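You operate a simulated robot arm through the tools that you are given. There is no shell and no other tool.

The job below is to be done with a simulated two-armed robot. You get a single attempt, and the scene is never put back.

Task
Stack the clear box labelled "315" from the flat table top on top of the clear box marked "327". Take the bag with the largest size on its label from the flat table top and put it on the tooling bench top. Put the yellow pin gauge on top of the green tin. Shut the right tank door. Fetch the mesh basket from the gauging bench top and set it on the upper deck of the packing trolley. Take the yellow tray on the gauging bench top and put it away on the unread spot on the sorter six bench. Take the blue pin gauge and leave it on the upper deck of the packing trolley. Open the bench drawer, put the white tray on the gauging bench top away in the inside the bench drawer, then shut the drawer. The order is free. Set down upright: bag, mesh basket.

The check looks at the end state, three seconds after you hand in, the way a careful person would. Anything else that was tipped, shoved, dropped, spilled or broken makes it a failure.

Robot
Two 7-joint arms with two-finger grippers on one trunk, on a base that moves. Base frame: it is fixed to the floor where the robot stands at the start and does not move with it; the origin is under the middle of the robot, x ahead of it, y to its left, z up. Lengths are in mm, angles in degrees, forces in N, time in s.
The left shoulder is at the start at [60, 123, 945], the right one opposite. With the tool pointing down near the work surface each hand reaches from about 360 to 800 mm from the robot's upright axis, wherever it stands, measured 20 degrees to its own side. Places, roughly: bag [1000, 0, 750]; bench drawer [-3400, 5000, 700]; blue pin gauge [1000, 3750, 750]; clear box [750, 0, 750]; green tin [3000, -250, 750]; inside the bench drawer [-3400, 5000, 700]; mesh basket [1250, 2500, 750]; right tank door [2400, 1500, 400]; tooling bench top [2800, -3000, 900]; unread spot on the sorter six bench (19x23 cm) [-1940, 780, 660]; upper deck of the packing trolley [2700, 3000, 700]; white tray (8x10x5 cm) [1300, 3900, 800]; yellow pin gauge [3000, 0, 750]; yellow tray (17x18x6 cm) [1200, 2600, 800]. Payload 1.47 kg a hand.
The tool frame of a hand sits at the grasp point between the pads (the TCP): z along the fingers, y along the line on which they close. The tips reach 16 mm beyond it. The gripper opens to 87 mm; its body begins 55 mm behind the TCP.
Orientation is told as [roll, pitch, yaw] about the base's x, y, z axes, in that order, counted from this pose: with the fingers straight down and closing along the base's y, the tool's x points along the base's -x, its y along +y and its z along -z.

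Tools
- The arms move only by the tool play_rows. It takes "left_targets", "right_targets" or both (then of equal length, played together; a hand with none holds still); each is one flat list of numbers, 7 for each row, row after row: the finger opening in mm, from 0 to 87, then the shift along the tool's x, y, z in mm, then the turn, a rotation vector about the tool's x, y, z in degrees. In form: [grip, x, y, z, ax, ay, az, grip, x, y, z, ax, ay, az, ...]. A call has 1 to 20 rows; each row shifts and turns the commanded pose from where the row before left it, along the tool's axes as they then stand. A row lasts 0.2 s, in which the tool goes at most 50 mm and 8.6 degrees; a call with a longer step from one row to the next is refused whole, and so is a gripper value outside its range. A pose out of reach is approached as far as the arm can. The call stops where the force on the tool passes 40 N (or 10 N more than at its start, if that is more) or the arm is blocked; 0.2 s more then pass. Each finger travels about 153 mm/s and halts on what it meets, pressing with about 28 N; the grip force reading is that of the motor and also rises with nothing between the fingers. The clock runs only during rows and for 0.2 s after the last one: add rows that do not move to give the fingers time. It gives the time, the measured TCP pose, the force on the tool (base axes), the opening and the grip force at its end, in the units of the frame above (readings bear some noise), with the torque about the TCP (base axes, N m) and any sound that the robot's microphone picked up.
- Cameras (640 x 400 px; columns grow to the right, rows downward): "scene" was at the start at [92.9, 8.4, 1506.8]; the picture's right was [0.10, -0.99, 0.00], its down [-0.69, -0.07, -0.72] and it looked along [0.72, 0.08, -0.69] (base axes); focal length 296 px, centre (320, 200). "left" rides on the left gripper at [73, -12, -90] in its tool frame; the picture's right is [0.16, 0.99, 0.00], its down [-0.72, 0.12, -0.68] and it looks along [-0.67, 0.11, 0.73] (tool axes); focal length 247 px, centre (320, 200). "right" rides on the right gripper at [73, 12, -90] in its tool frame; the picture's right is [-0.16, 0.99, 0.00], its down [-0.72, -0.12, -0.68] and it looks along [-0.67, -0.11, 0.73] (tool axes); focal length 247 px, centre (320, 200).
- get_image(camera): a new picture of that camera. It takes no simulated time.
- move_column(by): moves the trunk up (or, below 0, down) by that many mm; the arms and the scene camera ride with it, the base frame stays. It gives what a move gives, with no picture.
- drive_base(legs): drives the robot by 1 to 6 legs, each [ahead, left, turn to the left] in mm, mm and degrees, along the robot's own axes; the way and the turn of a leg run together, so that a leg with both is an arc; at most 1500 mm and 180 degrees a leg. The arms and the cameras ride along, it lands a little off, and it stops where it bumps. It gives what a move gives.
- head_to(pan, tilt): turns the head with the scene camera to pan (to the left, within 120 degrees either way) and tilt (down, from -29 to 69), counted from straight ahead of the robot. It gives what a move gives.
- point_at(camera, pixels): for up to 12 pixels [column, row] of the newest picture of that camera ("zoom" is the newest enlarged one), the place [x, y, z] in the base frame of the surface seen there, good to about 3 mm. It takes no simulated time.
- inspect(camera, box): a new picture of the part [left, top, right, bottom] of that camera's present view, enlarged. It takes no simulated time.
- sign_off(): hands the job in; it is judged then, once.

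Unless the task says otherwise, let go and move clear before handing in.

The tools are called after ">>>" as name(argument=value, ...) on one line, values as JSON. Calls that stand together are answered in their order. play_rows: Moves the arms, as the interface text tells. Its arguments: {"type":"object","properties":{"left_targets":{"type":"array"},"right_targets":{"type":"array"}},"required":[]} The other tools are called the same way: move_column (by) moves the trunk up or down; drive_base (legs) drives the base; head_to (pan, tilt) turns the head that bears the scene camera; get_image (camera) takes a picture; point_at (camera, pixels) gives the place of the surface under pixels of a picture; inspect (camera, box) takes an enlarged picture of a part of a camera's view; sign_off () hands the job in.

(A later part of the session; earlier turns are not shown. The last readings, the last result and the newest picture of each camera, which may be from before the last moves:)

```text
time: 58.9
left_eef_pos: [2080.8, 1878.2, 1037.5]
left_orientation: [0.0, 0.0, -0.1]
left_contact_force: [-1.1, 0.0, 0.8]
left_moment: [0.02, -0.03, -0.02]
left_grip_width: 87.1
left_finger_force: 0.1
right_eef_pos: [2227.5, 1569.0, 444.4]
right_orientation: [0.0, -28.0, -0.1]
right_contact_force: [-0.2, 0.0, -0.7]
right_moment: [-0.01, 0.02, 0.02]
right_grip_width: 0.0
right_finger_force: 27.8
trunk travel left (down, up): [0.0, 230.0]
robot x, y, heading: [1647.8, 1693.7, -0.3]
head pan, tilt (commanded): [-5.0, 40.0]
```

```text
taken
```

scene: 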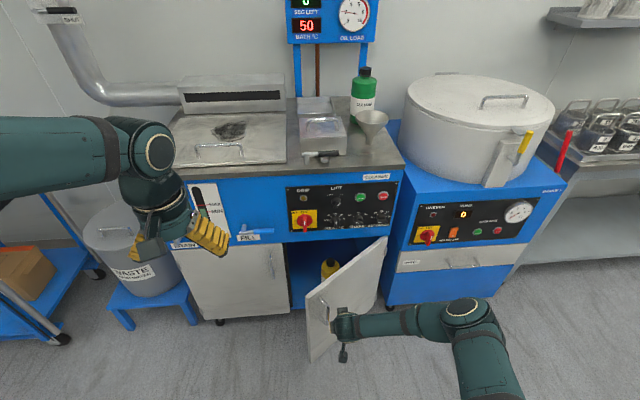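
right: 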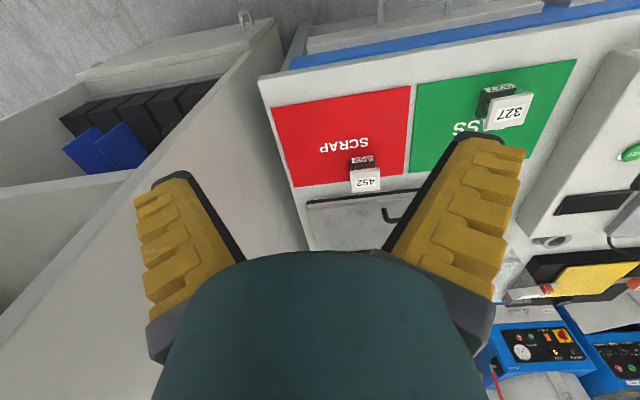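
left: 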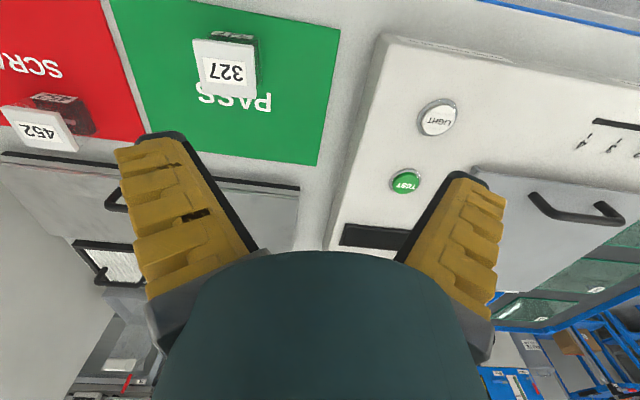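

The hand is at (2227, 1569, 444), about 90 mm in front of the door. I'll push +x with a slight drift left along the door's arc.

>>> play_rows(right_targets=[0, -22.1, 2, 11.7, 0, 0, 0, 0, -22.1, 2, 11.7, 0, 0, 0, 0, -22.1, 3, 11.7, 0, 0, 0, 0, -22.1, 6, 11.7, 0, 0, 0, 0, -22.1, 6, 11.7, 0, 0, 0, 0, -22.1, 6, 11.7, 0, 0, 0])

>>> get_image(camera="scene")

```text
time: 60.2
left_eef_pos: [2080.9, 1876.8, 1037.5]
left_orientation: [0.0, 0.0, -0.1]
left_contact_force: [-0.3, -0.1, 0.3]
left_moment: [-0.01, 0.03, -0.03]
left_grip_width: 86.9
left_finger_force: 0.0
right_eef_pos: [2378.6, 1593.4, 442.8]
right_orientation: [0.1, -28.1, -0.1]
right_contact_force: [0.1, -0.5, 0.4]
right_moment: [-0.01, -0.01, -0.01]
right_grip_width: 0.2
right_finger_force: 28.3
trunk travel left (down, up): [0.0, 230.0]
robot x, y, heading: [1649.1, 1689.6, -0.1]
head pan, tilt (commanded): [-5.0, 40.0]
```

```text
taken
```

scene: 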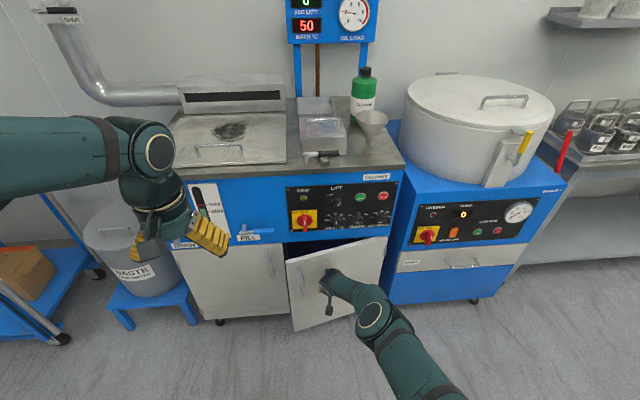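

The door is swinging shut as the hand pushes at (325,285), and the force is near zero. I'll keep pushing until it is flush.

>>> play_rows(right_targets=[0, -22.1, 5, 11.7, 0, 0, 0, 0, -22.1, 5, 11.7, 0, 0, 0, 0, -17.7, 3, 9.4, 0, 0, 0, 0, -13.2, 2, 7, 0, 0, 0, 0, -8.8, 0, 4.7, 0, 0, 0, 0, -8.8, 0, 4.7, 0, 0, 0])

>>> get_image(camera="scene")

```text
time: 61.6
left_eef_pos: [2081.7, 1877.8, 1037.0]
left_orientation: [0.1, 0.0, -0.2]
left_contact_force: [-0.2, -0.4, 0.1]
left_moment: [0.01, 0.0, 0.02]
left_grip_width: 87.1
left_finger_force: 0.0
right_eef_pos: [2383.8, 1594.1, 445.1]
right_orientation: [0.0, -27.9, -0.1]
right_contact_force: [0.2, 0.7, 0.4]
right_moment: [0.01, 0.03, 0.0]
right_grip_width: 0.1
right_finger_force: 27.9
right hand out of reach, approached as far as the arm can: row 1, 2, 3, 4, 5, 6
trunk travel left (down, up): [0.0, 230.0]
robot x, y, heading: [1647.2, 1689.5, -0.1]
head pan, tilt (commanded): [-5.0, 40.0]
```

```text
taken
```

scene: 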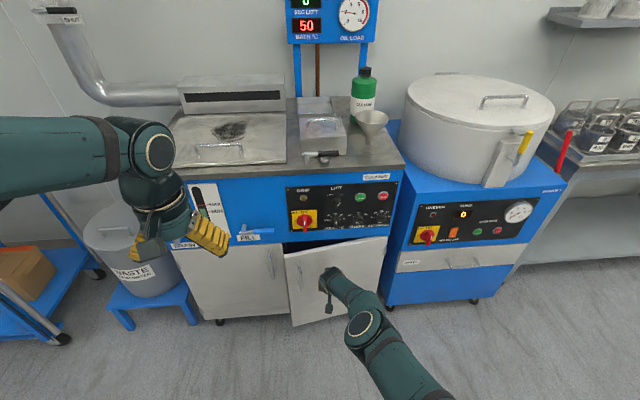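

The arm has run out of reach with the door about 15° open. I'll drive the base 60 mm ahead, which carries the hand along, and then finish with the arm.

>>> drive_base(legs=[[60, 0, 0]])

>>> play_rows(right_targets=[0, -8.8, 2, 4.7, 0, 0, 0, 0, -8.8, 2, 4.7, 0, 0, 0, 0, -8.8, 2, 4.7, 0, 0, 0, 0, -4.4, 0, 2.3, 0, 0, 0, 0, -4.4, 0, 2.3, 0, 0, 0])

>>> get_image(camera="scene")

```text
time: 62.6
left_eef_pos: [2141.0, 1877.6, 1037.8]
left_orientation: [0.0, 0.1, -0.1]
left_contact_force: [0.7, -0.9, -0.7]
left_moment: [-0.02, -0.01, 0.01]
left_grip_width: 87.1
left_finger_force: 0.0
right_eef_pos: [2443.9, 1593.1, 444.3]
right_orientation: [-0.1, -28.0, 0.0]
right_contact_force: [1.1, -0.3, -0.2]
right_moment: [0.0, 0.05, 0.0]
right_grip_width: 0.0
right_finger_force: 27.6
trunk travel left (down, up): [0.0, 230.0]
robot x, y, heading: [1707.6, 1690.1, 0.1]
head pan, tilt (commanded): [-5.0, 40.0]
```

```text
time: 63.8
left_eef_pos: [2139.1, 1877.9, 1037.5]
left_orientation: [0.0, -0.1, -0.1]
left_contact_force: [-0.2, 0.8, 0.8]
left_moment: [0.0, 0.02, -0.02]
left_grip_width: 87.0
left_finger_force: 0.0
right_eef_pos: [2443.9, 1593.8, 445.5]
right_orientation: [-0.1, -27.9, -0.1]
right_contact_force: [0.4, 0.1, 0.4]
right_moment: [-0.02, -0.02, -0.01]
right_grip_width: 0.0
right_finger_force: 27.6
right hand out of reach, approached as far as the arm can: row 1, 2, 3, 4, 5
trunk travel left (down, up): [0.0, 230.0]
robot x, y, heading: [1715.0, 1691.3, -0.3]
head pan, tilt (commanded): [-5.0, 40.0]
```

```text
taken
```

scene: 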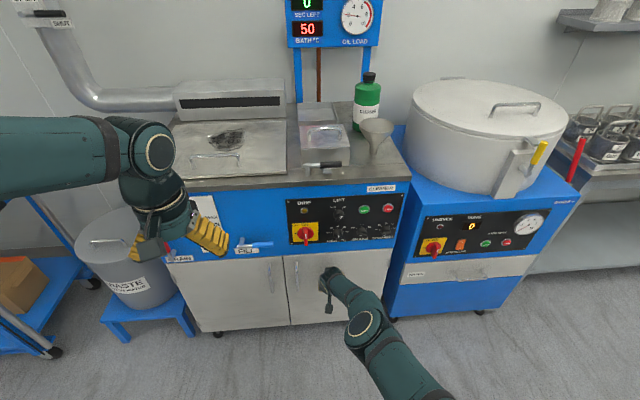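

The door now looks almost closed. I'll check the seam near (287,290) against the left door.

>>> inspect(camera="scene", box=[240, 235, 400, 335])

>>> point_at(camera="scene", pixels=[[277, 300], [292, 310], [277, 270], [292, 262], [385, 260], [340, 262], [250, 300], [300, 305]])

```text
4.00 times, centred on (320, 285) of scene
```

zoom: 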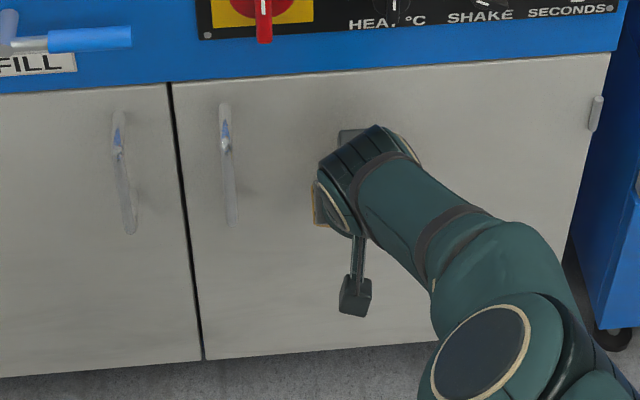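

```text
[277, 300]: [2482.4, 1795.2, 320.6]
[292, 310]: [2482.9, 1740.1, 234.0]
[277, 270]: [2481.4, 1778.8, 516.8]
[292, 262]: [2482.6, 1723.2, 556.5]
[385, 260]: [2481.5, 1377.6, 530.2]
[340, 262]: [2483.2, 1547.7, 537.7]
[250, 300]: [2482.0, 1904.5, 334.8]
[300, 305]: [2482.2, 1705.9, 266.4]
```

Every seam point reads x≈2482, so the door is flush and shut. I'll back away, then raise the hand and the trunk.

>>> drive_base(legs=[[-350, 0, 0]])

>>> play_rows(right_targets=[0, -14, -5, -44, 0, 0, 0, 0, -14, -5, -44, 0, 0, 0, 0, -14, -5, -44, 0, 0, 0, 0, -14, -5, -44, 0, 0, 0, 0, -14, -5, -44, 0, 0, 0, 0, -14, -5, -44, 0, 0, 0, 0, -14, -5, -44, 0, 0, 0, 0, -14, -5, -44, 0, 0, 0, 0, 0, -5, -30, 0, 7, 0, 40, 0, -5, -30, 0, 7, 0, 87, 0, -5, -30, 0, 7, 0, 87, 0, 0, -30, 0, 7, 0])

>>> move_column(by=100)

>>> get_image(camera="scene")

```text
time: 66.0
left_eef_pos: [1799.7, 1876.8, 1037.7]
left_orientation: [0.0, -0.1, -0.4]
left_contact_force: [-0.4, 0.1, 0.5]
left_moment: [0.0, 0.01, 0.01]
left_grip_width: 86.8
left_finger_force: 0.0
right_eef_pos: [2103.1, 1590.5, 446.0]
right_orientation: [0.0, -28.1, -0.4]
right_contact_force: [0.2, -0.2, -0.2]
right_moment: [0.0, 0.01, 0.01]
right_grip_width: 0.0
right_finger_force: 27.9
trunk travel left (down, up): [0.0, 230.0]
robot x, y, heading: [1368.9, 1693.5, -0.5]
head pan, tilt (commanded): [-5.0, 40.0]
```

```text
time: 68.7
left_eef_pos: [1799.7, 1877.1, 1037.3]
left_orientation: [-0.1, 0.0, -0.4]
left_contact_force: [-0.5, 0.2, 0.6]
left_moment: [0.01, 0.01, -0.02]
left_grip_width: 87.2
left_finger_force: 0.0
right_eef_pos: [1999.4, 1536.0, 921.2]
right_orientation: [0.1, -0.2, -0.4]
right_contact_force: [-0.4, 0.2, 0.0]
right_moment: [-0.01, -0.01, 0.01]
right_grip_width: 86.7
right_finger_force: 0.1
trunk travel left (down, up): [0.0, 230.0]
robot x, y, heading: [1373.6, 1691.6, -0.6]
head pan, tilt (commanded): [-5.0, 40.0]
```

```text
time: 70.0
left_eef_pos: [1801.0, 1877.2, 1136.8]
left_orientation: [0.0, 0.1, -0.3]
left_contact_force: [0.0, -1.3, 0.3]
left_moment: [-0.01, 0.0, -0.01]
left_grip_width: 87.0
left_finger_force: 0.1
right_eef_pos: [2001.1, 1535.4, 1021.1]
right_orientation: [-0.1, 0.0, -0.5]
right_contact_force: [0.1, -0.3, -0.5]
right_moment: [0.02, 0.0, 0.02]
right_grip_width: 87.0
right_finger_force: 0.2
trunk travel left (down, up): [-100.0, 130.0]
robot x, y, heading: [1372.2, 1691.6, -0.6]
head pan, tilt (commanded): [-5.0, 40.0]
```

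```text
taken
```

scene: 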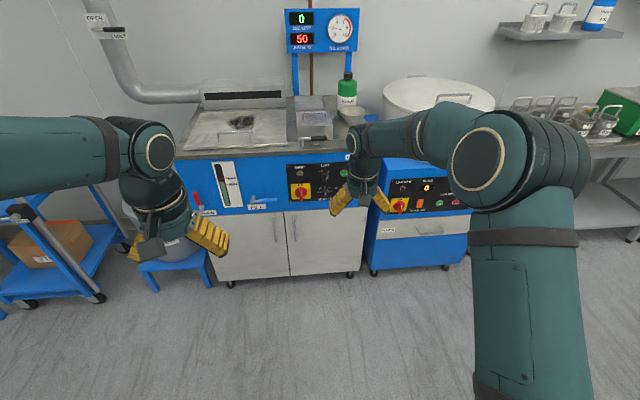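

The door is confirmed shut in the view. I'll tuck the right hand back to its travel pose.

>>> play_rows(right_targets=[87, 40, -4, -22, 0, 0, 0, 87, 40, -4, -22, 0, 0, 0, 87, 40, -4, -22, 0, 0, 0, 87, 40, -4, -22, 0, 0, 0, 87, 38, -4, -22, 0, 0, 0])

>>> head_to(pan=-50, tilt=35)

>>> get_image(camera="scene")

```text
time: 71.2
left_eef_pos: [1797.7, 1877.1, 1137.8]
left_orientation: [0.0, 0.0, -0.4]
left_contact_force: [-0.1, -0.3, 0.1]
left_moment: [0.03, -0.02, 0.0]
left_grip_width: 86.9
left_finger_force: 0.1
right_eef_pos: [1802.4, 1515.8, 1130.6]
right_orientation: [0.0, -0.1, -0.4]
right_contact_force: [0.0, 0.6, -0.4]
right_moment: [0.0, -0.05, 0.02]
right_grip_width: 87.0
right_finger_force: 0.0
trunk travel left (down, up): [-100.0, 130.0]
robot x, y, heading: [1368.0, 1691.8, -0.3]
head pan, tilt (commanded): [-5.0, 40.0]
```

```text
time: 72.3
left_eef_pos: [1799.7, 1875.6, 1138.1]
left_orientation: [-0.1, 0.0, -0.3]
left_contact_force: [0.8, 0.0, -0.4]
left_moment: [0.0, -0.02, -0.03]
left_grip_width: 86.8
left_finger_force: 0.0
right_eef_pos: [1804.1, 1515.7, 1130.0]
right_orientation: [0.1, 0.0, -0.4]
right_contact_force: [-0.1, -0.9, 0.2]
right_moment: [-0.03, -0.01, -0.04]
right_grip_width: 87.0
right_finger_force: 0.0
trunk travel left (down, up): [-100.0, 130.0]
robot x, y, heading: [1368.3, 1694.0, -0.6]
head pan, tilt (commanded): [-50.0, 35.0]
```

```text
taken
```

scene: 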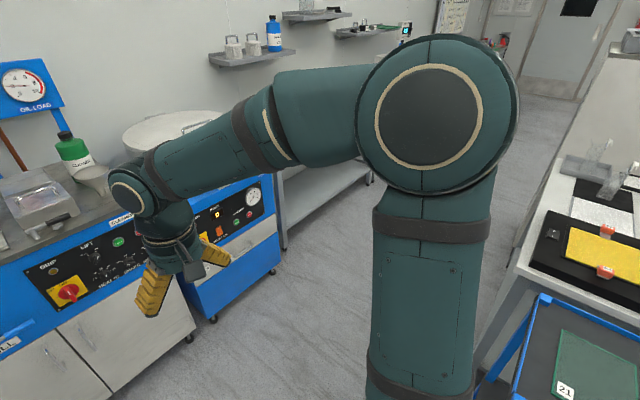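

The right arm is back to its compact shape. I'll measure the flat table's far edge and the aisle before driving to the washing bench.

>>> point_at(camera="scene", pixels=[[525, 240], [500, 300], [545, 205], [562, 172], [285, 240], [370, 180], [460, 130], [490, 372], [545, 320], [520, 285], [595, 60], [540, 80]])

>>> head_to(pan=-90, tilt=30)

>>> get_image(camera="scene")

```text
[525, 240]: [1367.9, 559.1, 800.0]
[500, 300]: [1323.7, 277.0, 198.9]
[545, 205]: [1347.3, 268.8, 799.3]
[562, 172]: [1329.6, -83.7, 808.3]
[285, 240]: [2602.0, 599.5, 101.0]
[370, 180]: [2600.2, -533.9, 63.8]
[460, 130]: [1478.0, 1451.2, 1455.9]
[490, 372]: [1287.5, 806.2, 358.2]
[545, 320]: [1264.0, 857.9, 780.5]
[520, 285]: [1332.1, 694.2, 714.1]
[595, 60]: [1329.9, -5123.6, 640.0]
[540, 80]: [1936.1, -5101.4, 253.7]
```

```text
time: 73.4
left_eef_pos: [1800.0, 1875.8, 1138.4]
left_orientation: [0.1, 0.0, -0.4]
left_contact_force: [-0.7, 1.2, -0.6]
left_moment: [-0.03, 0.01, 0.0]
left_grip_width: 86.9
left_finger_force: 0.1
right_eef_pos: [1803.5, 1514.6, 1130.3]
right_orientation: [0.0, 0.0, -0.4]
right_contact_force: [-0.1, -0.6, -0.2]
right_moment: [-0.01, 0.02, -0.02]
right_grip_width: 86.9
right_finger_force: 0.1
trunk travel left (down, up): [-100.0, 130.0]
robot x, y, heading: [1369.3, 1690.1, -0.6]
head pan, tilt (commanded): [-90.0, 30.0]
```

```text
taken
```

scene: 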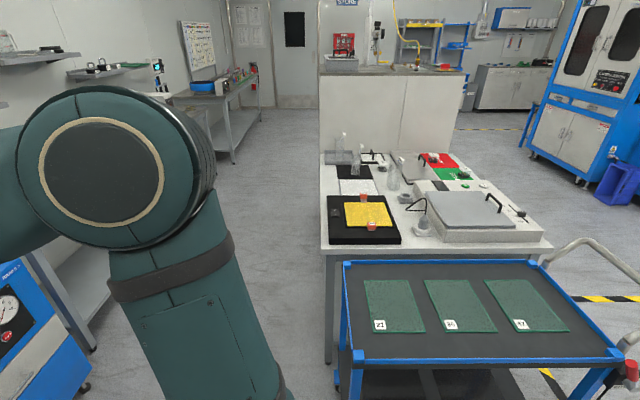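

The aisle past the washing bench runs clear through to the tooling bench at the far right wall. I'll move into the aisle at x≈1950 and strafe right until I'm in front of the washing bench.

>>> drive_base(legs=[[580, 0, 0.4], [0, -1400, 0], [0, -300, 0]])

>>> head_to(pan=0, tilt=30)

>>> get_image(camera="scene")

```text
time: 91.6
left_eef_pos: [2385.0, 172.5, 1137.1]
left_orientation: [0.0, 0.1, -0.5]
left_contact_force: [-0.2, 0.1, 1.0]
left_moment: [0.04, -0.02, 0.02]
left_grip_width: 87.0
left_finger_force: 0.1
right_eef_pos: [2388.7, -187.4, 1129.8]
right_orientation: [0.0, 0.0, -0.5]
right_contact_force: [0.0, 0.3, -0.9]
right_moment: [0.0, 0.05, 0.0]
right_grip_width: 87.3
right_finger_force: 0.0
trunk travel left (down, up): [-100.0, 130.0]
robot x, y, heading: [1956.2, -11.6, -0.6]
head pan, tilt (commanded): [-90.0, 30.0]
```

```text
time: 93.3
left_eef_pos: [2385.8, 171.7, 1136.8]
left_orientation: [0.0, 0.0, -0.5]
left_contact_force: [-0.8, 0.4, -0.8]
left_moment: [-0.02, 0.02, -0.02]
left_grip_width: 87.1
left_finger_force: 0.1
right_eef_pos: [2390.5, -188.7, 1130.1]
right_orientation: [0.0, 0.1, -0.5]
right_contact_force: [-0.4, 0.3, -0.3]
right_moment: [-0.05, -0.01, 0.0]
right_grip_width: 87.1
right_finger_force: 0.1
trunk travel left (down, up): [-100.0, 130.0]
robot x, y, heading: [1952.8, -12.6, -0.2]
head pan, tilt (commanded): [0.0, 30.0]
```

```text
taken
```

scene: 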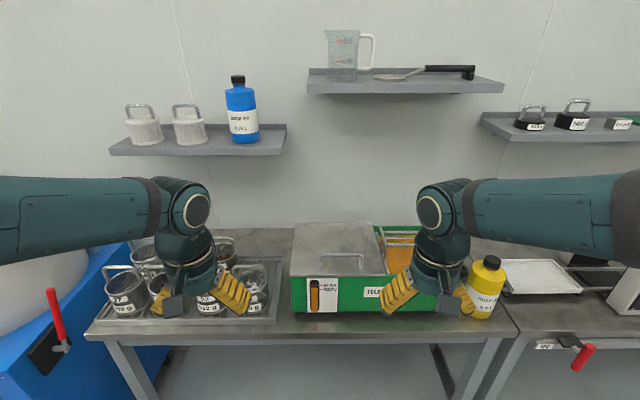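

I see a green box at (365,290), a yellow bottle at (485,290) and a tray of cups at (190,290), but no obvious pin gauge or tin yet. I'll zoom in on the bench.

>>> inspect(camera="scene", box=[280, 200, 530, 340])

>>> inspect(camera="scene", box=[80, 200, 330, 340])

>>> inspect(camera="scene", box=[460, 80, 640, 190])

>>> point_at(camera="scene", pixels=[[340, 230], [340, 260], [295, 300], [400, 245], [485, 262], [485, 300], [435, 300], [190, 320], [260, 310], [320, 320], [530, 115], [572, 112]])

```text
2.56 times, centred on (405, 270) of scene
```

zoom: 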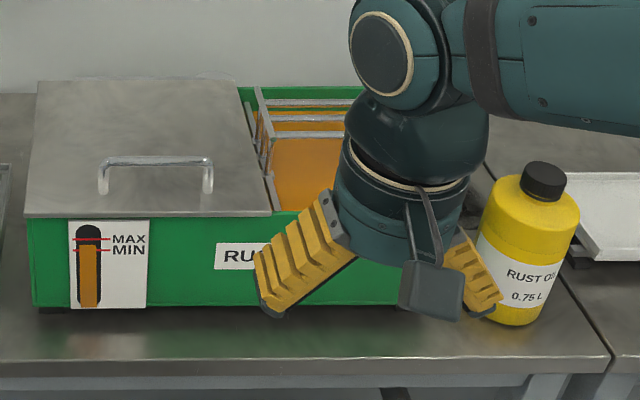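

```text
2.56 times, centred on (205, 270) of scene
```

zoom: 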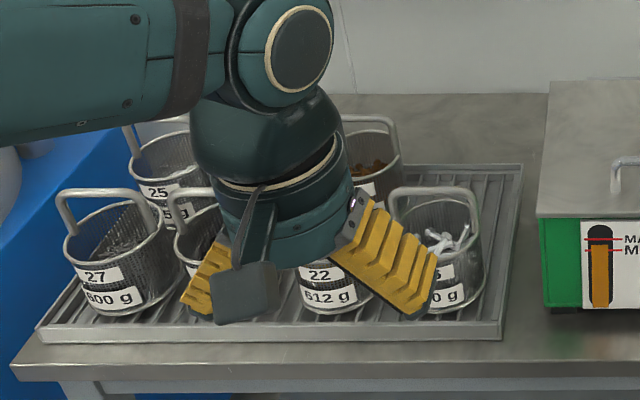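

```text
3.56 times, centred on (550, 135) of scene
```

zoom: 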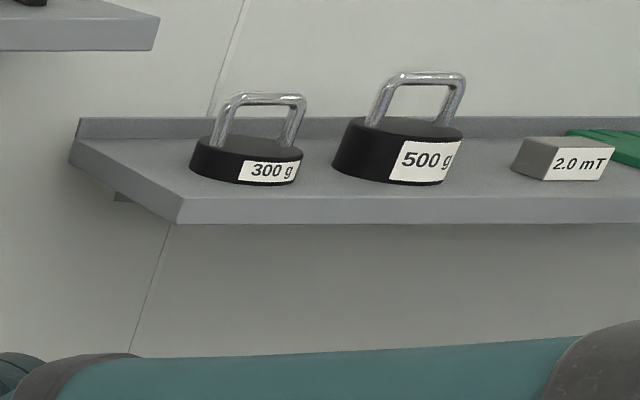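

```text
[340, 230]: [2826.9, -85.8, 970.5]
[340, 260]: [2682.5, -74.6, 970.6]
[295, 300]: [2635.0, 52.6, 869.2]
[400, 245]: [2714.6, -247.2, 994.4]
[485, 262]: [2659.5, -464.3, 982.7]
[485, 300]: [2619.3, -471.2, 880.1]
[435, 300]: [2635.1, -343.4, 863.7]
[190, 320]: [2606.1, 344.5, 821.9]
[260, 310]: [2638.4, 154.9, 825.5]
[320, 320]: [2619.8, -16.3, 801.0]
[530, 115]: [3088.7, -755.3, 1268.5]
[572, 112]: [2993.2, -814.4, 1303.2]
```

None of those is a pin gauge or a tin. I'll pan right along the bench to see the rest of it.

>>> head_to(pan=-40, tilt=30)

>>> get_image(camera="scene")

>>> head_to(pan=30, tilt=30)

>>> get_image(camera="scene")

>>> head_to(pan=0, tilt=5)

>>> get_image(camera="scene")

```text
time: 94.3
left_eef_pos: [2385.3, 172.7, 1138.7]
left_orientation: [0.0, 0.1, -0.5]
left_contact_force: [-0.4, 0.0, 0.3]
left_moment: [-0.02, 0.01, 0.01]
left_grip_width: 86.9
left_finger_force: 0.0
right_eef_pos: [2388.4, -187.7, 1129.6]
right_orientation: [-0.1, 0.0, -0.5]
right_contact_force: [0.3, 0.2, 0.2]
right_moment: [0.0, -0.04, 0.0]
right_grip_width: 86.9
right_finger_force: 0.0
trunk travel left (down, up): [-100.0, 130.0]
robot x, y, heading: [1954.8, -11.4, -0.6]
head pan, tilt (commanded): [-40.0, 30.0]
```

```text
taken
```

scene: 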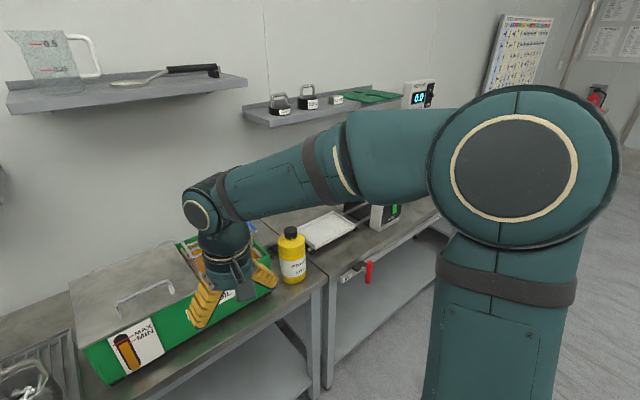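

```text
time: 95.7
left_eef_pos: [2386.2, 172.5, 1136.7]
left_orientation: [-0.1, 0.0, -0.5]
left_contact_force: [-1.5, 0.0, 0.0]
left_moment: [-0.01, 0.0, -0.04]
left_grip_width: 87.0
left_finger_force: 0.0
right_eef_pos: [2388.6, -189.3, 1131.3]
right_orientation: [0.0, -0.1, -0.5]
right_contact_force: [-0.2, -0.1, 0.5]
right_moment: [0.0, 0.03, 0.04]
right_grip_width: 86.9
right_finger_force: 0.0
trunk travel left (down, up): [-100.0, 130.0]
robot x, y, heading: [1955.9, -13.1, -0.3]
head pan, tilt (commanded): [30.0, 30.0]
```

```text
taken
```

scene: 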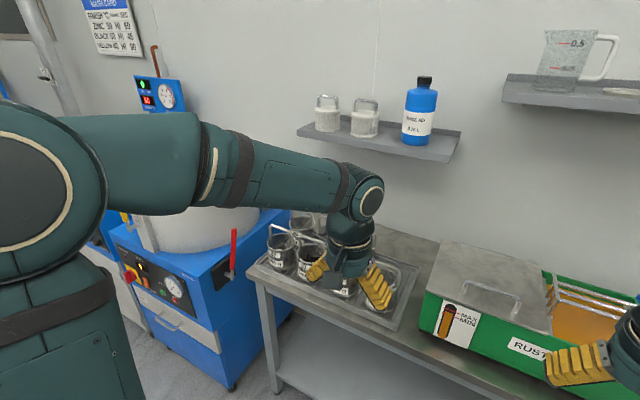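

```text
time: 96.7
left_eef_pos: [2385.8, 171.8, 1137.9]
left_orientation: [0.0, 0.1, -0.5]
left_contact_force: [-0.4, 0.9, 1.1]
left_moment: [-0.02, -0.01, 0.01]
left_grip_width: 86.9
left_finger_force: 0.0
right_eef_pos: [2389.2, -187.8, 1130.0]
right_orientation: [0.0, -0.1, -0.4]
right_contact_force: [-0.2, 0.4, -0.3]
right_moment: [0.03, 0.0, 0.01]
right_grip_width: 87.0
right_finger_force: 0.1
trunk travel left (down, up): [-100.0, 130.0]
robot x, y, heading: [1955.0, -12.3, -0.5]
head pan, tilt (commanded): [0.0, 5.0]
```

```text
taken
```

scene: 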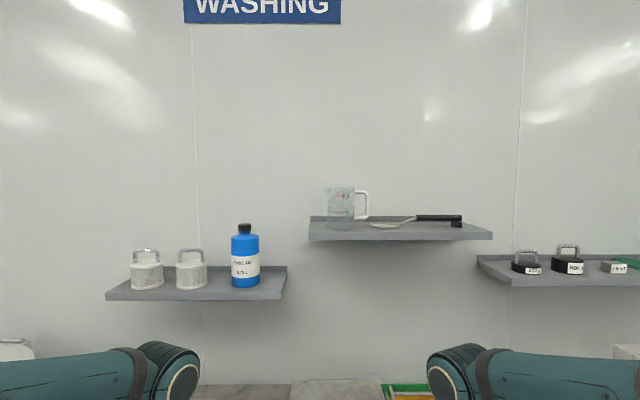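

There is no pin gauge in view, but the space behind the green bath's lid (z≈970, x>2850) is hidden. I'll raise the trunk and move closer to look over it.

>>> move_column(by=130)

>>> drive_base(legs=[[200, 0, 0.5]])

>>> head_to(pan=0, tilt=45)

>>> get_image(camera="scene")

>>> get_image(camera="right")

>>> get_image(camera="left")

```text
time: 98.3
left_eef_pos: [2384.6, 172.5, 1266.7]
left_orientation: [0.0, 0.0, -0.5]
left_contact_force: [-1.3, 0.7, 0.3]
left_moment: [-0.01, 0.0, 0.0]
left_grip_width: 86.9
left_finger_force: 0.1
right_eef_pos: [2389.6, -188.5, 1259.1]
right_orientation: [0.0, -0.1, -0.4]
right_contact_force: [0.3, -0.4, -0.1]
right_moment: [-0.01, -0.04, 0.01]
right_grip_width: 86.9
right_finger_force: 0.1
trunk travel left (down, up): [-230.0, 0.0]
robot x, y, heading: [1955.7, -9.3, -0.4]
head pan, tilt (commanded): [0.0, 5.0]
```

```text
time: 99.9
left_eef_pos: [2583.7, 174.1, 1267.4]
left_orientation: [0.0, -0.1, -0.2]
left_contact_force: [-0.4, -0.2, -0.1]
left_moment: [0.02, -0.01, -0.01]
left_grip_width: 87.0
left_finger_force: 0.0
right_eef_pos: [2590.9, -186.9, 1260.3]
right_orientation: [0.0, 0.0, 0.0]
right_contact_force: [0.4, 0.2, 0.2]
right_moment: [-0.01, -0.03, 0.02]
right_grip_width: 86.9
right_finger_force: 0.1
trunk travel left (down, up): [-230.0, 0.0]
robot x, y, heading: [2154.5, -11.4, -0.1]
head pan, tilt (commanded): [0.0, 5.0]
```

```text
time: 100.9
left_eef_pos: [2583.5, 174.0, 1266.8]
left_orientation: [0.0, 0.0, -0.1]
left_contact_force: [0.1, -0.2, 0.1]
left_moment: [0.01, 0.02, -0.01]
left_grip_width: 87.3
left_finger_force: 0.1
right_eef_pos: [2590.1, -186.0, 1260.8]
right_orientation: [-0.1, -0.1, -0.1]
right_contact_force: [-0.4, 0.0, 0.7]
right_moment: [0.02, -0.01, 0.02]
right_grip_width: 87.1
right_finger_force: 0.0
trunk travel left (down, up): [-230.0, 0.0]
robot x, y, heading: [2155.0, -9.1, -0.2]
head pan, tilt (commanded): [0.0, 45.0]
```

```text
taken
```

scene: 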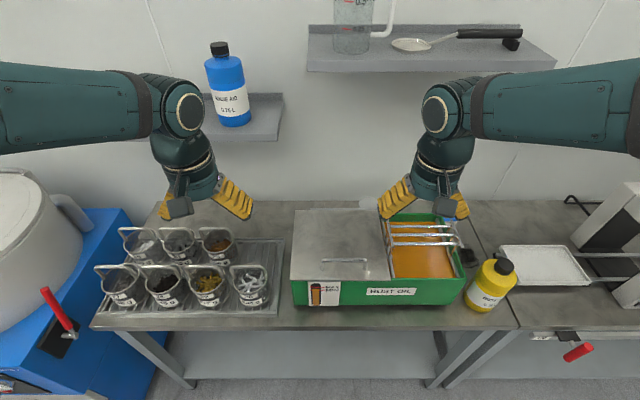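

```text
taken
```

right: 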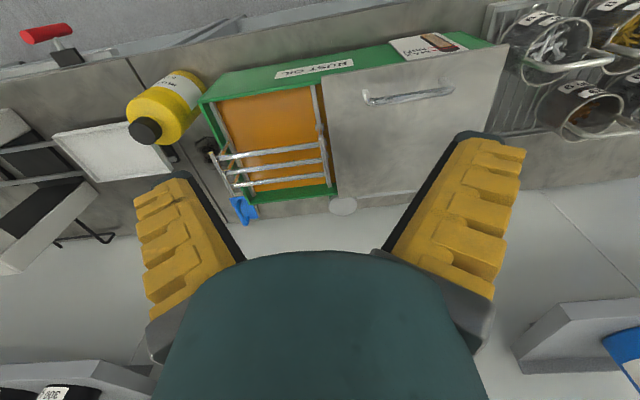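

```text
taken
```

left: 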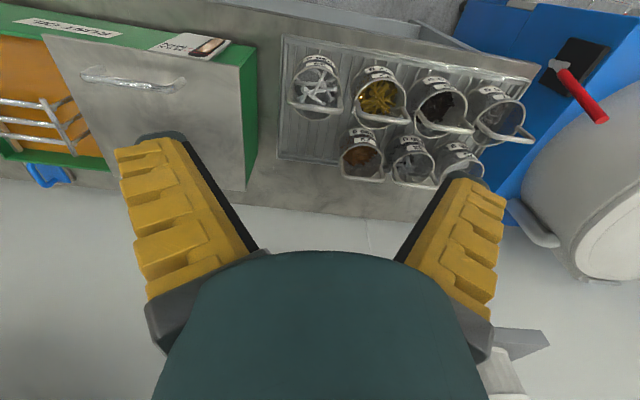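

Behind the bath I see only a white puck at right-camera (343,205) and a blue item at (242,210). I'll locate those and zoom in.

>>> inspect(camera="right", box=[130, 120, 530, 290])

>>> point_at(camera="right", pixels=[[343, 205], [242, 210], [300, 210], [320, 235], [400, 205], [430, 210], [280, 170], [150, 210], [420, 150], [370, 190]])

>>> inspect(camera="scene", box=[280, 180, 540, 320])

```text
1.60 times, centred on (330, 205) of right
```

zoom: 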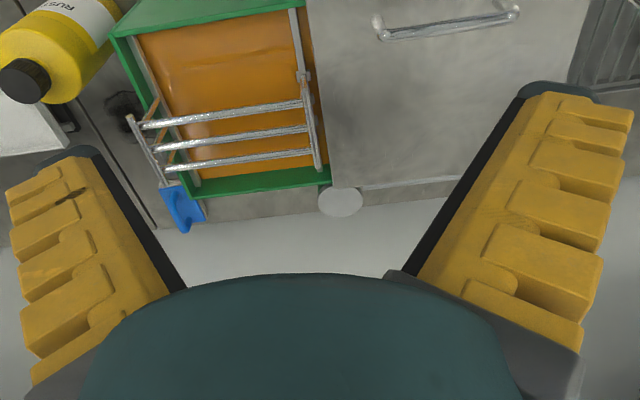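

```text
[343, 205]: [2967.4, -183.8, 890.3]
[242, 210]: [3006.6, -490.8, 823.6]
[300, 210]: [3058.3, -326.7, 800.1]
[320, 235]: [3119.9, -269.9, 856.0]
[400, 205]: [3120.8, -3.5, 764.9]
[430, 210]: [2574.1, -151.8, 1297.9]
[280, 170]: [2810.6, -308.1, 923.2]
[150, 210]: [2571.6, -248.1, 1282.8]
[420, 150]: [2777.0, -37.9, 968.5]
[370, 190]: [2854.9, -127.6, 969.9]
```

```text
2.46 times, centred on (410, 250) of scene
```

zoom: 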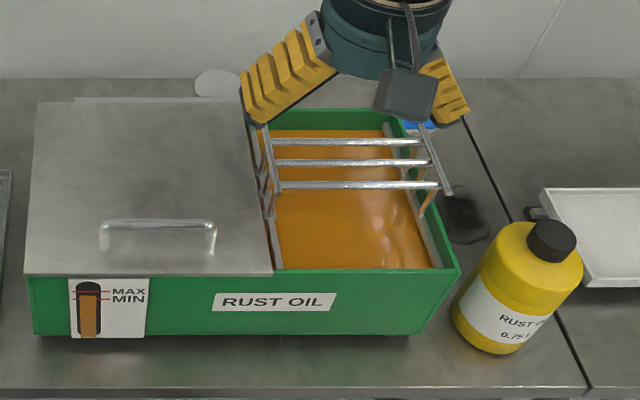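

There is a white disc top at (2967, -184, 890), so something about 90 mm tall stands behind the bath, along with other hidden items. I'll check the wall shelf's extent before moving the right hand camera over it.

>>> point_at(camera="scene", pixels=[[430, 70], [320, 70], [540, 68], [520, 30], [360, 30], [355, 20], [275, 130], [395, 225], [470, 255], [415, 225], [297, 212], [340, 207]])

```text
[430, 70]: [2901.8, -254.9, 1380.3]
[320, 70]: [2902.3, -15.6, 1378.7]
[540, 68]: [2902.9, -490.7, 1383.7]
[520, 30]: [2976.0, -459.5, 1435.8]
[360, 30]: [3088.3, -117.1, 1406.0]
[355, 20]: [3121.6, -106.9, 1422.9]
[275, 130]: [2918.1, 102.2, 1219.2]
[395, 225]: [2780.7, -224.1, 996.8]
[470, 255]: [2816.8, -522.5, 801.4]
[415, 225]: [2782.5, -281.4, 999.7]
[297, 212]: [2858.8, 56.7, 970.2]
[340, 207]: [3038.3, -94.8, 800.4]
```

The upper shelf starts at x≈2900, z≈1380. I'll move the right hand to about (2800, -120, 1150), clear of it, so its camera can look down behind the bath.

>>> play_rows(right_targets=[87, -42, 13, 22, 0, 0, 0, 87, -42, 13, 22, 0, 0, 0, 87, -42, 13, 22, 0, 0, 0, 87, -42, 13, 22, 0, 0, 0, 87, -42, 13, 22, 0, 0, 0])

>>> get_image(camera="right")

```text
time: 102.1
left_eef_pos: [2584.8, 174.3, 1265.6]
left_orientation: [0.1, 0.1, -0.1]
left_contact_force: [-0.1, 0.3, 0.7]
left_moment: [-0.02, 0.01, -0.01]
left_grip_width: 86.9
left_finger_force: 0.0
right_eef_pos: [2803.2, -118.8, 1149.2]
right_orientation: [0.0, 0.1, -0.1]
right_contact_force: [0.6, 0.4, -1.0]
right_moment: [-0.03, 0.05, 0.0]
right_grip_width: 87.2
right_finger_force: 0.0
trunk travel left (down, up): [-230.0, 0.0]
robot x, y, heading: [2152.8, -13.0, 0.1]
head pan, tilt (commanded): [0.0, 45.0]
```

```text
taken
```

right: 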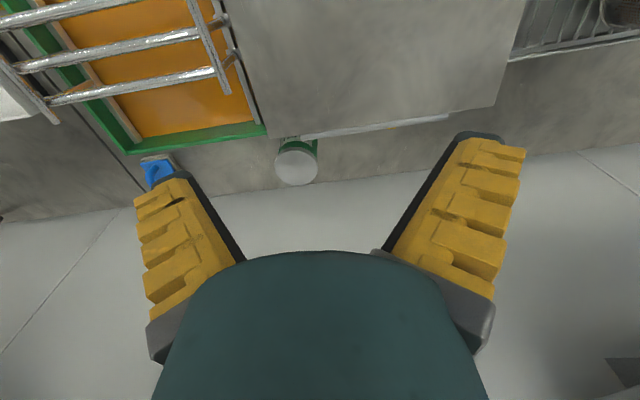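

The green tin stands behind the bath at (297,160), with a white lid and a green side. A hint of yellow shows under the lid edge near (400,125). I'll zoom in.

>>> inspect(camera="right", box=[250, 90, 510, 200])

>>> point_at(camera="right", pixels=[[297, 168], [297, 150], [283, 150], [315, 150], [398, 127], [385, 129], [410, 126], [330, 135], [447, 117], [160, 170], [350, 160], [440, 135]])

```text
2.46 times, centred on (380, 145) of right
```

zoom: 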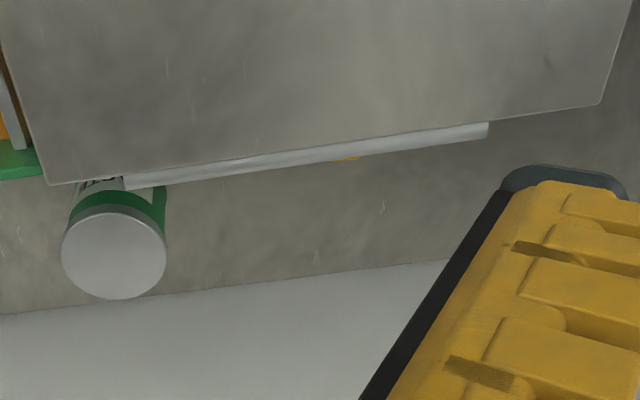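

```text
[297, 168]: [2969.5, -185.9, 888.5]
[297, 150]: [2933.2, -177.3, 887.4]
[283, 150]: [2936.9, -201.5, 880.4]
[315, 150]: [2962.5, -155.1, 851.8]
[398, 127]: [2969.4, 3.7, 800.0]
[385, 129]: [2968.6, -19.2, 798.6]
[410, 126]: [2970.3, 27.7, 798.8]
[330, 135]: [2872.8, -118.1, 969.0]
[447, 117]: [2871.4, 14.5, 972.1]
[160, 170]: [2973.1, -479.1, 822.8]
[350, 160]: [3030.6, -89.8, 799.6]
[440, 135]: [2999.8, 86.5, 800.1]
```

The tin's lid centre is near (2960, -183, 889) and its diameter is about 73 mm. The yellow bit lies on the bench behind the lid near (2960, 0, 800). I'll drive 80 mm closer and shift the hand so the camera can see it.

>>> drive_base(legs=[[80, 0, 0]])

>>> play_rows(right_targets=[87, -7, 25, 35, 0, 0, 0, 87, -7, 25, 35, 0, 0, 0])

>>> get_image(camera="right")

>>> get_image(camera="scene")

```text
time: 103.2
left_eef_pos: [2663.3, 173.4, 1266.9]
left_orientation: [0.0, -0.1, -0.2]
left_contact_force: [1.1, -0.1, -0.9]
left_moment: [-0.02, 0.01, -0.02]
left_grip_width: 87.0
left_finger_force: 0.0
right_eef_pos: [2879.6, -119.8, 1149.1]
right_orientation: [0.0, 0.0, 0.0]
right_contact_force: [0.5, 0.3, -0.5]
right_moment: [0.02, 0.01, 0.02]
right_grip_width: 87.1
right_finger_force: 0.0
trunk travel left (down, up): [-230.0, 0.0]
robot x, y, heading: [2235.8, -14.3, -0.1]
head pan, tilt (commanded): [0.0, 45.0]
```

```text
time: 103.8
left_eef_pos: [2663.0, 174.4, 1266.7]
left_orientation: [0.1, 0.0, 0.0]
left_contact_force: [-0.1, -0.2, -1.5]
left_moment: [0.01, -0.01, 0.03]
left_grip_width: 87.2
left_finger_force: 0.0
right_eef_pos: [2896.6, -70.2, 1079.0]
right_orientation: [0.0, 0.0, 0.0]
right_contact_force: [-0.7, 0.1, 0.4]
right_moment: [0.02, 0.03, 0.0]
right_grip_width: 86.9
right_finger_force: 0.0
trunk travel left (down, up): [-230.0, 0.0]
robot x, y, heading: [2233.1, -14.9, 0.1]
head pan, tilt (commanded): [0.0, 45.0]
```

```text
taken
```

right: 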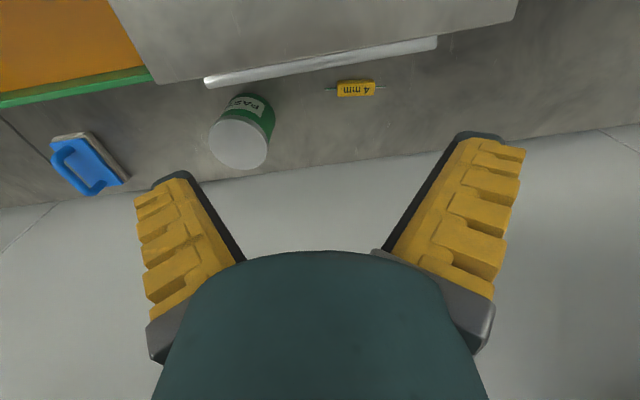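

```text
taken
```

scene: 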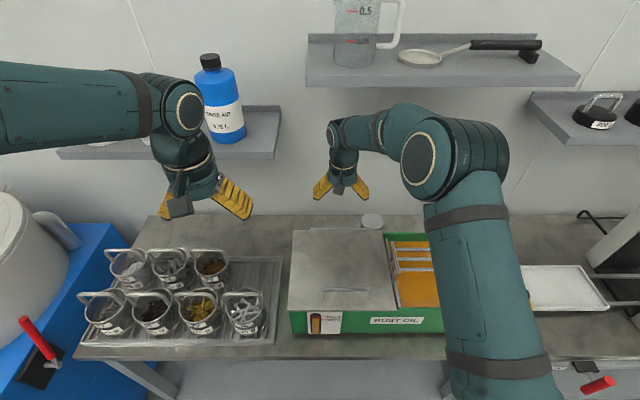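

I can now see the yellow 4 mm pin gauge at (357,88) and the green tin at (243,130) clearly. I'll locate both.

>>> inspect(camera="right", box=[190, 40, 450, 200])

>>> point_at(camera="right", pixels=[[357, 84], [340, 89], [373, 88], [357, 96], [330, 90], [380, 87], [238, 145], [215, 140], [264, 145], [238, 125], [240, 167], [300, 120]])

```text
2.46 times, centred on (320, 120) of right
```

zoom: 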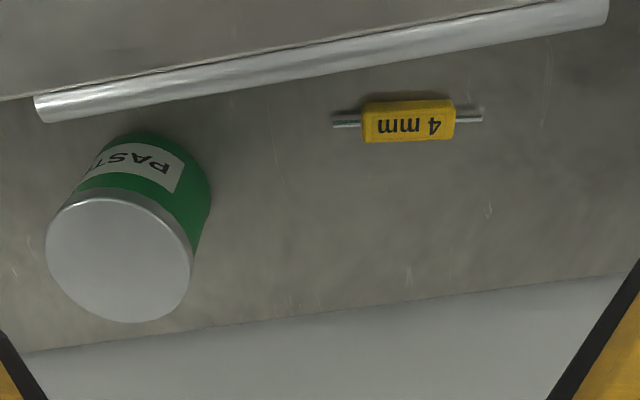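

```text
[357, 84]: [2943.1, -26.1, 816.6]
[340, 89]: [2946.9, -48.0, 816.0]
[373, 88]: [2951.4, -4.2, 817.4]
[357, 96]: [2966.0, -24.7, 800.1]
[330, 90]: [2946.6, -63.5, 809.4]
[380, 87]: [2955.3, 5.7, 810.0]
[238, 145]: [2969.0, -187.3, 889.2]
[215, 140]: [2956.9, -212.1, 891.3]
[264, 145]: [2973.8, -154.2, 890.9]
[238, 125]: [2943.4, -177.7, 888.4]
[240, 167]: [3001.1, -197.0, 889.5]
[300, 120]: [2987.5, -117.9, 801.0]
```

The pin gauge block is about 20 mm wide, centred near (2950, -28), with its pins running roughly along y. The space to the bath's lip (x≈2872) is tight, so I want to see the gripper's real outline. I'll set the opening to 45 and look from the scene camera.

>>> inspect(camera="scene", box=[290, 100, 410, 220])

>>> play_rows(right_targets=[45, 0, 0, 0, 0, 0, 0, 45, 0, 0, 0, 0, 0, 0])

>>> inspect(camera="scene", box=[290, 100, 410, 220])

>>> get_image(camera="right")

```text
3.33 times, centred on (350, 160) of scene
```

zoom: 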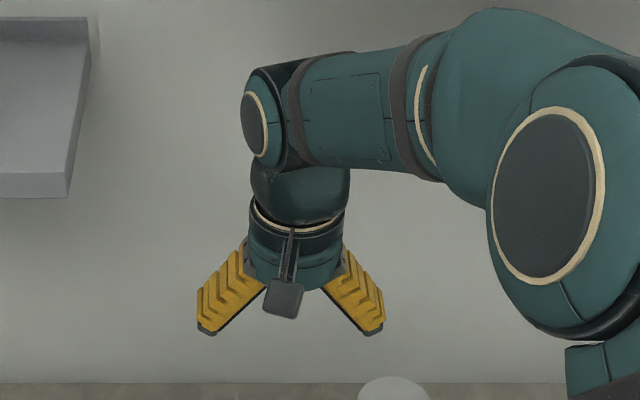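

```text
time: 104.4
left_eef_pos: [2661.8, 173.4, 1268.1]
left_orientation: [0.0, -0.1, -0.1]
left_contact_force: [-0.3, -0.1, 0.2]
left_moment: [0.02, -0.02, -0.05]
left_grip_width: 87.1
left_finger_force: 0.0
right_eef_pos: [2894.7, -69.3, 1079.1]
right_orientation: [0.0, 0.0, 0.0]
right_contact_force: [-0.6, 0.5, -0.3]
right_moment: [0.0, -0.02, -0.01]
right_grip_width: 50.5
right_finger_force: 3.5
trunk travel left (down, up): [-230.0, 0.0]
robot x, y, heading: [2231.2, -13.2, -0.2]
head pan, tilt (commanded): [0.0, 45.0]
```

```text
3.33 times, centred on (350, 160) of scene
```

zoom: 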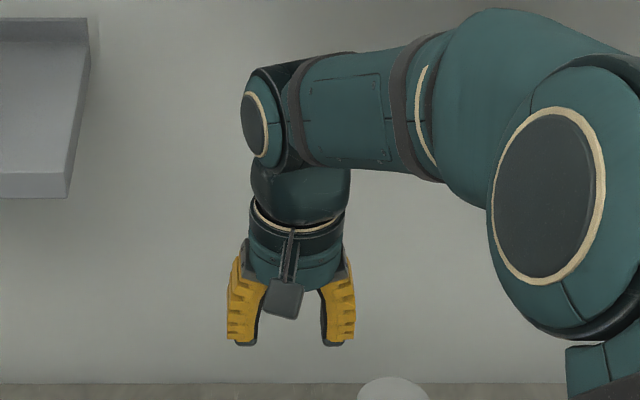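

```text
taken
```

right: 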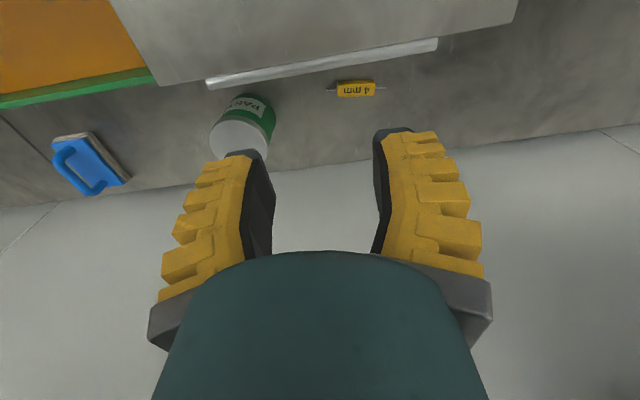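

At about 50 mm opening the fingers are parallel with an outer width of about 103 mm. At 87 they splay to about 152 mm. I'll yaw the right hand so it closes along x with its camera toward +y, and watch the view.

>>> play_rows(right_targets=[45, 0, 0, 0, 0, 0, 8, 45, 0, 0, 0, 0, 0, 8, 45, 0, 0, 0, 0, 0, 8, 45, 0, 0, 0, 0, 0, 8, 45, 0, 0, 0, 0, 0, 8, 45, 0, 0, 0, 0, 0, 8, 45, 0, 0, 0, 0, 0, 8, 45, 0, 0, 0, 0, 0, 8, 45, 0, 0, 0, 0, 0, 8, 45, 0, 0, 0, 0, 0, 8, 45, 0, 0, 0, 0, 0, 8, 45, 0, 0, 0, 0, 0, 8])

>>> get_image(camera="right")

>>> get_image(camera="scene")

```text
time: 107.0
left_eef_pos: [2662.3, 174.3, 1268.0]
left_orientation: [0.0, 0.0, -0.1]
left_contact_force: [0.7, 0.5, 0.5]
left_moment: [0.01, 0.03, 0.01]
left_grip_width: 87.3
left_finger_force: 0.1
right_eef_pos: [2894.0, -70.4, 1079.5]
right_orientation: [0.1, 0.1, -96.1]
right_contact_force: [-0.7, -0.2, -0.2]
right_moment: [-0.01, -0.01, -0.02]
right_grip_width: 50.4
right_finger_force: 4.5
trunk travel left (down, up): [-230.0, 0.0]
robot x, y, heading: [2231.7, -10.7, 0.1]
head pan, tilt (commanded): [0.0, 45.0]
```

```text
taken
```

right: 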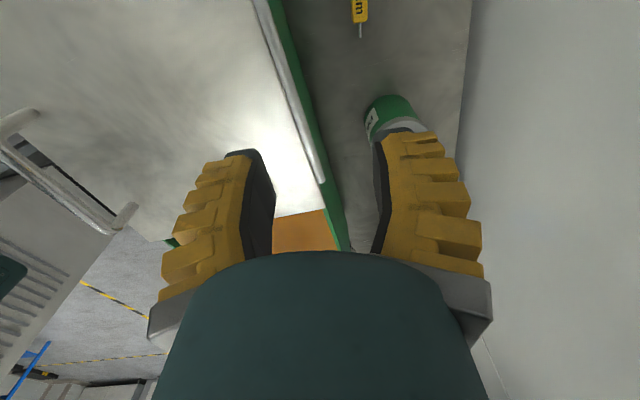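

```text
taken
```

scene: 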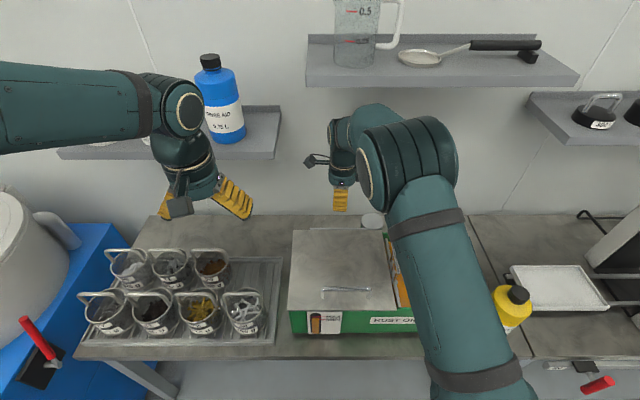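

The hand is now yawed -96° with the camera on the +y side. I'll move over the pin gauge and check the alignment: it should appear near (320,51) when it is 260 mm below.

>>> play_rows(right_targets=[45, 24, 26, 0, 0, 0, 0, 45, 23.6, 25.3, 0, 0, 0, 0])

>>> get_image(camera="right")

>>> point_at(camera="right", pixels=[[320, 51], [320, 40], [320, 60], [310, 50], [330, 50]])

```text
time: 107.6
left_eef_pos: [2662.5, 174.7, 1266.9]
left_orientation: [-0.1, 0.0, -0.1]
left_contact_force: [0.0, 0.4, -0.2]
left_moment: [0.04, 0.03, 0.01]
left_grip_width: 86.8
left_finger_force: 0.0
right_eef_pos: [2949.3, -26.3, 1079.0]
right_orientation: [-0.1, 0.0, -96.2]
right_contact_force: [-0.5, 0.4, 0.8]
right_moment: [0.01, 0.01, 0.01]
right_grip_width: 50.6
right_finger_force: 4.1
trunk travel left (down, up): [-230.0, 0.0]
robot x, y, heading: [2238.2, -14.9, -0.2]
head pan, tilt (commanded): [0.0, 45.0]
```

```text
taken
```

right: 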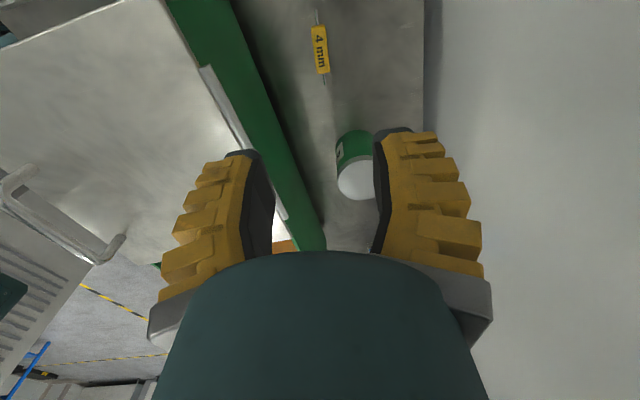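

```text
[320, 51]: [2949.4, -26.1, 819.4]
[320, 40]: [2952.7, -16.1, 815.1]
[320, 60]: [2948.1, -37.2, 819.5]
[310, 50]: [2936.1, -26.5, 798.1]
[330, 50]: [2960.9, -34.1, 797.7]
```

The gauge centre sits exactly under the TCP at (320,50). I'll get its precise axis direction from the pin ends.

>>> inspect(camera="right", box=[280, 0, 380, 100])

>>> point_at(camera="right", pixels=[[318, 14], [318, 18], [323, 80], [323, 76], [319, 28], [322, 72], [312, 48], [328, 47], [313, 30], [316, 70]])

```text
4.00 times, centred on (330, 50) of right
```

zoom: 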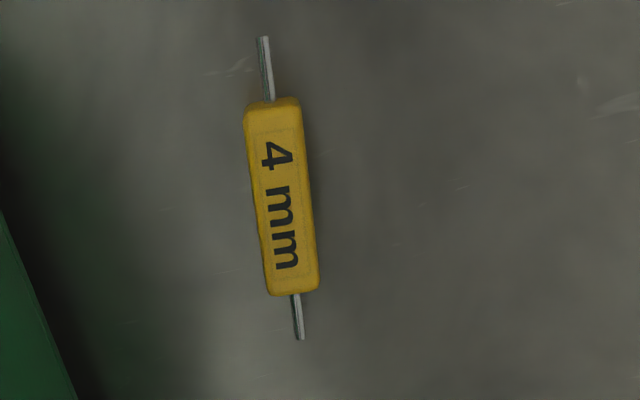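

```text
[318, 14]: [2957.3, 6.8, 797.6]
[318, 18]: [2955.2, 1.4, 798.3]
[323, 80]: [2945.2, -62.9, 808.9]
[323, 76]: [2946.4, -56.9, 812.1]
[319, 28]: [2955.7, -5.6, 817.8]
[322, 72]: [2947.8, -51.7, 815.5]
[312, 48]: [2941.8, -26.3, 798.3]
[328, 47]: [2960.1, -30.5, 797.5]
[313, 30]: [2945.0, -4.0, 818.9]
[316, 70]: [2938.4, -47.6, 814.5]
```

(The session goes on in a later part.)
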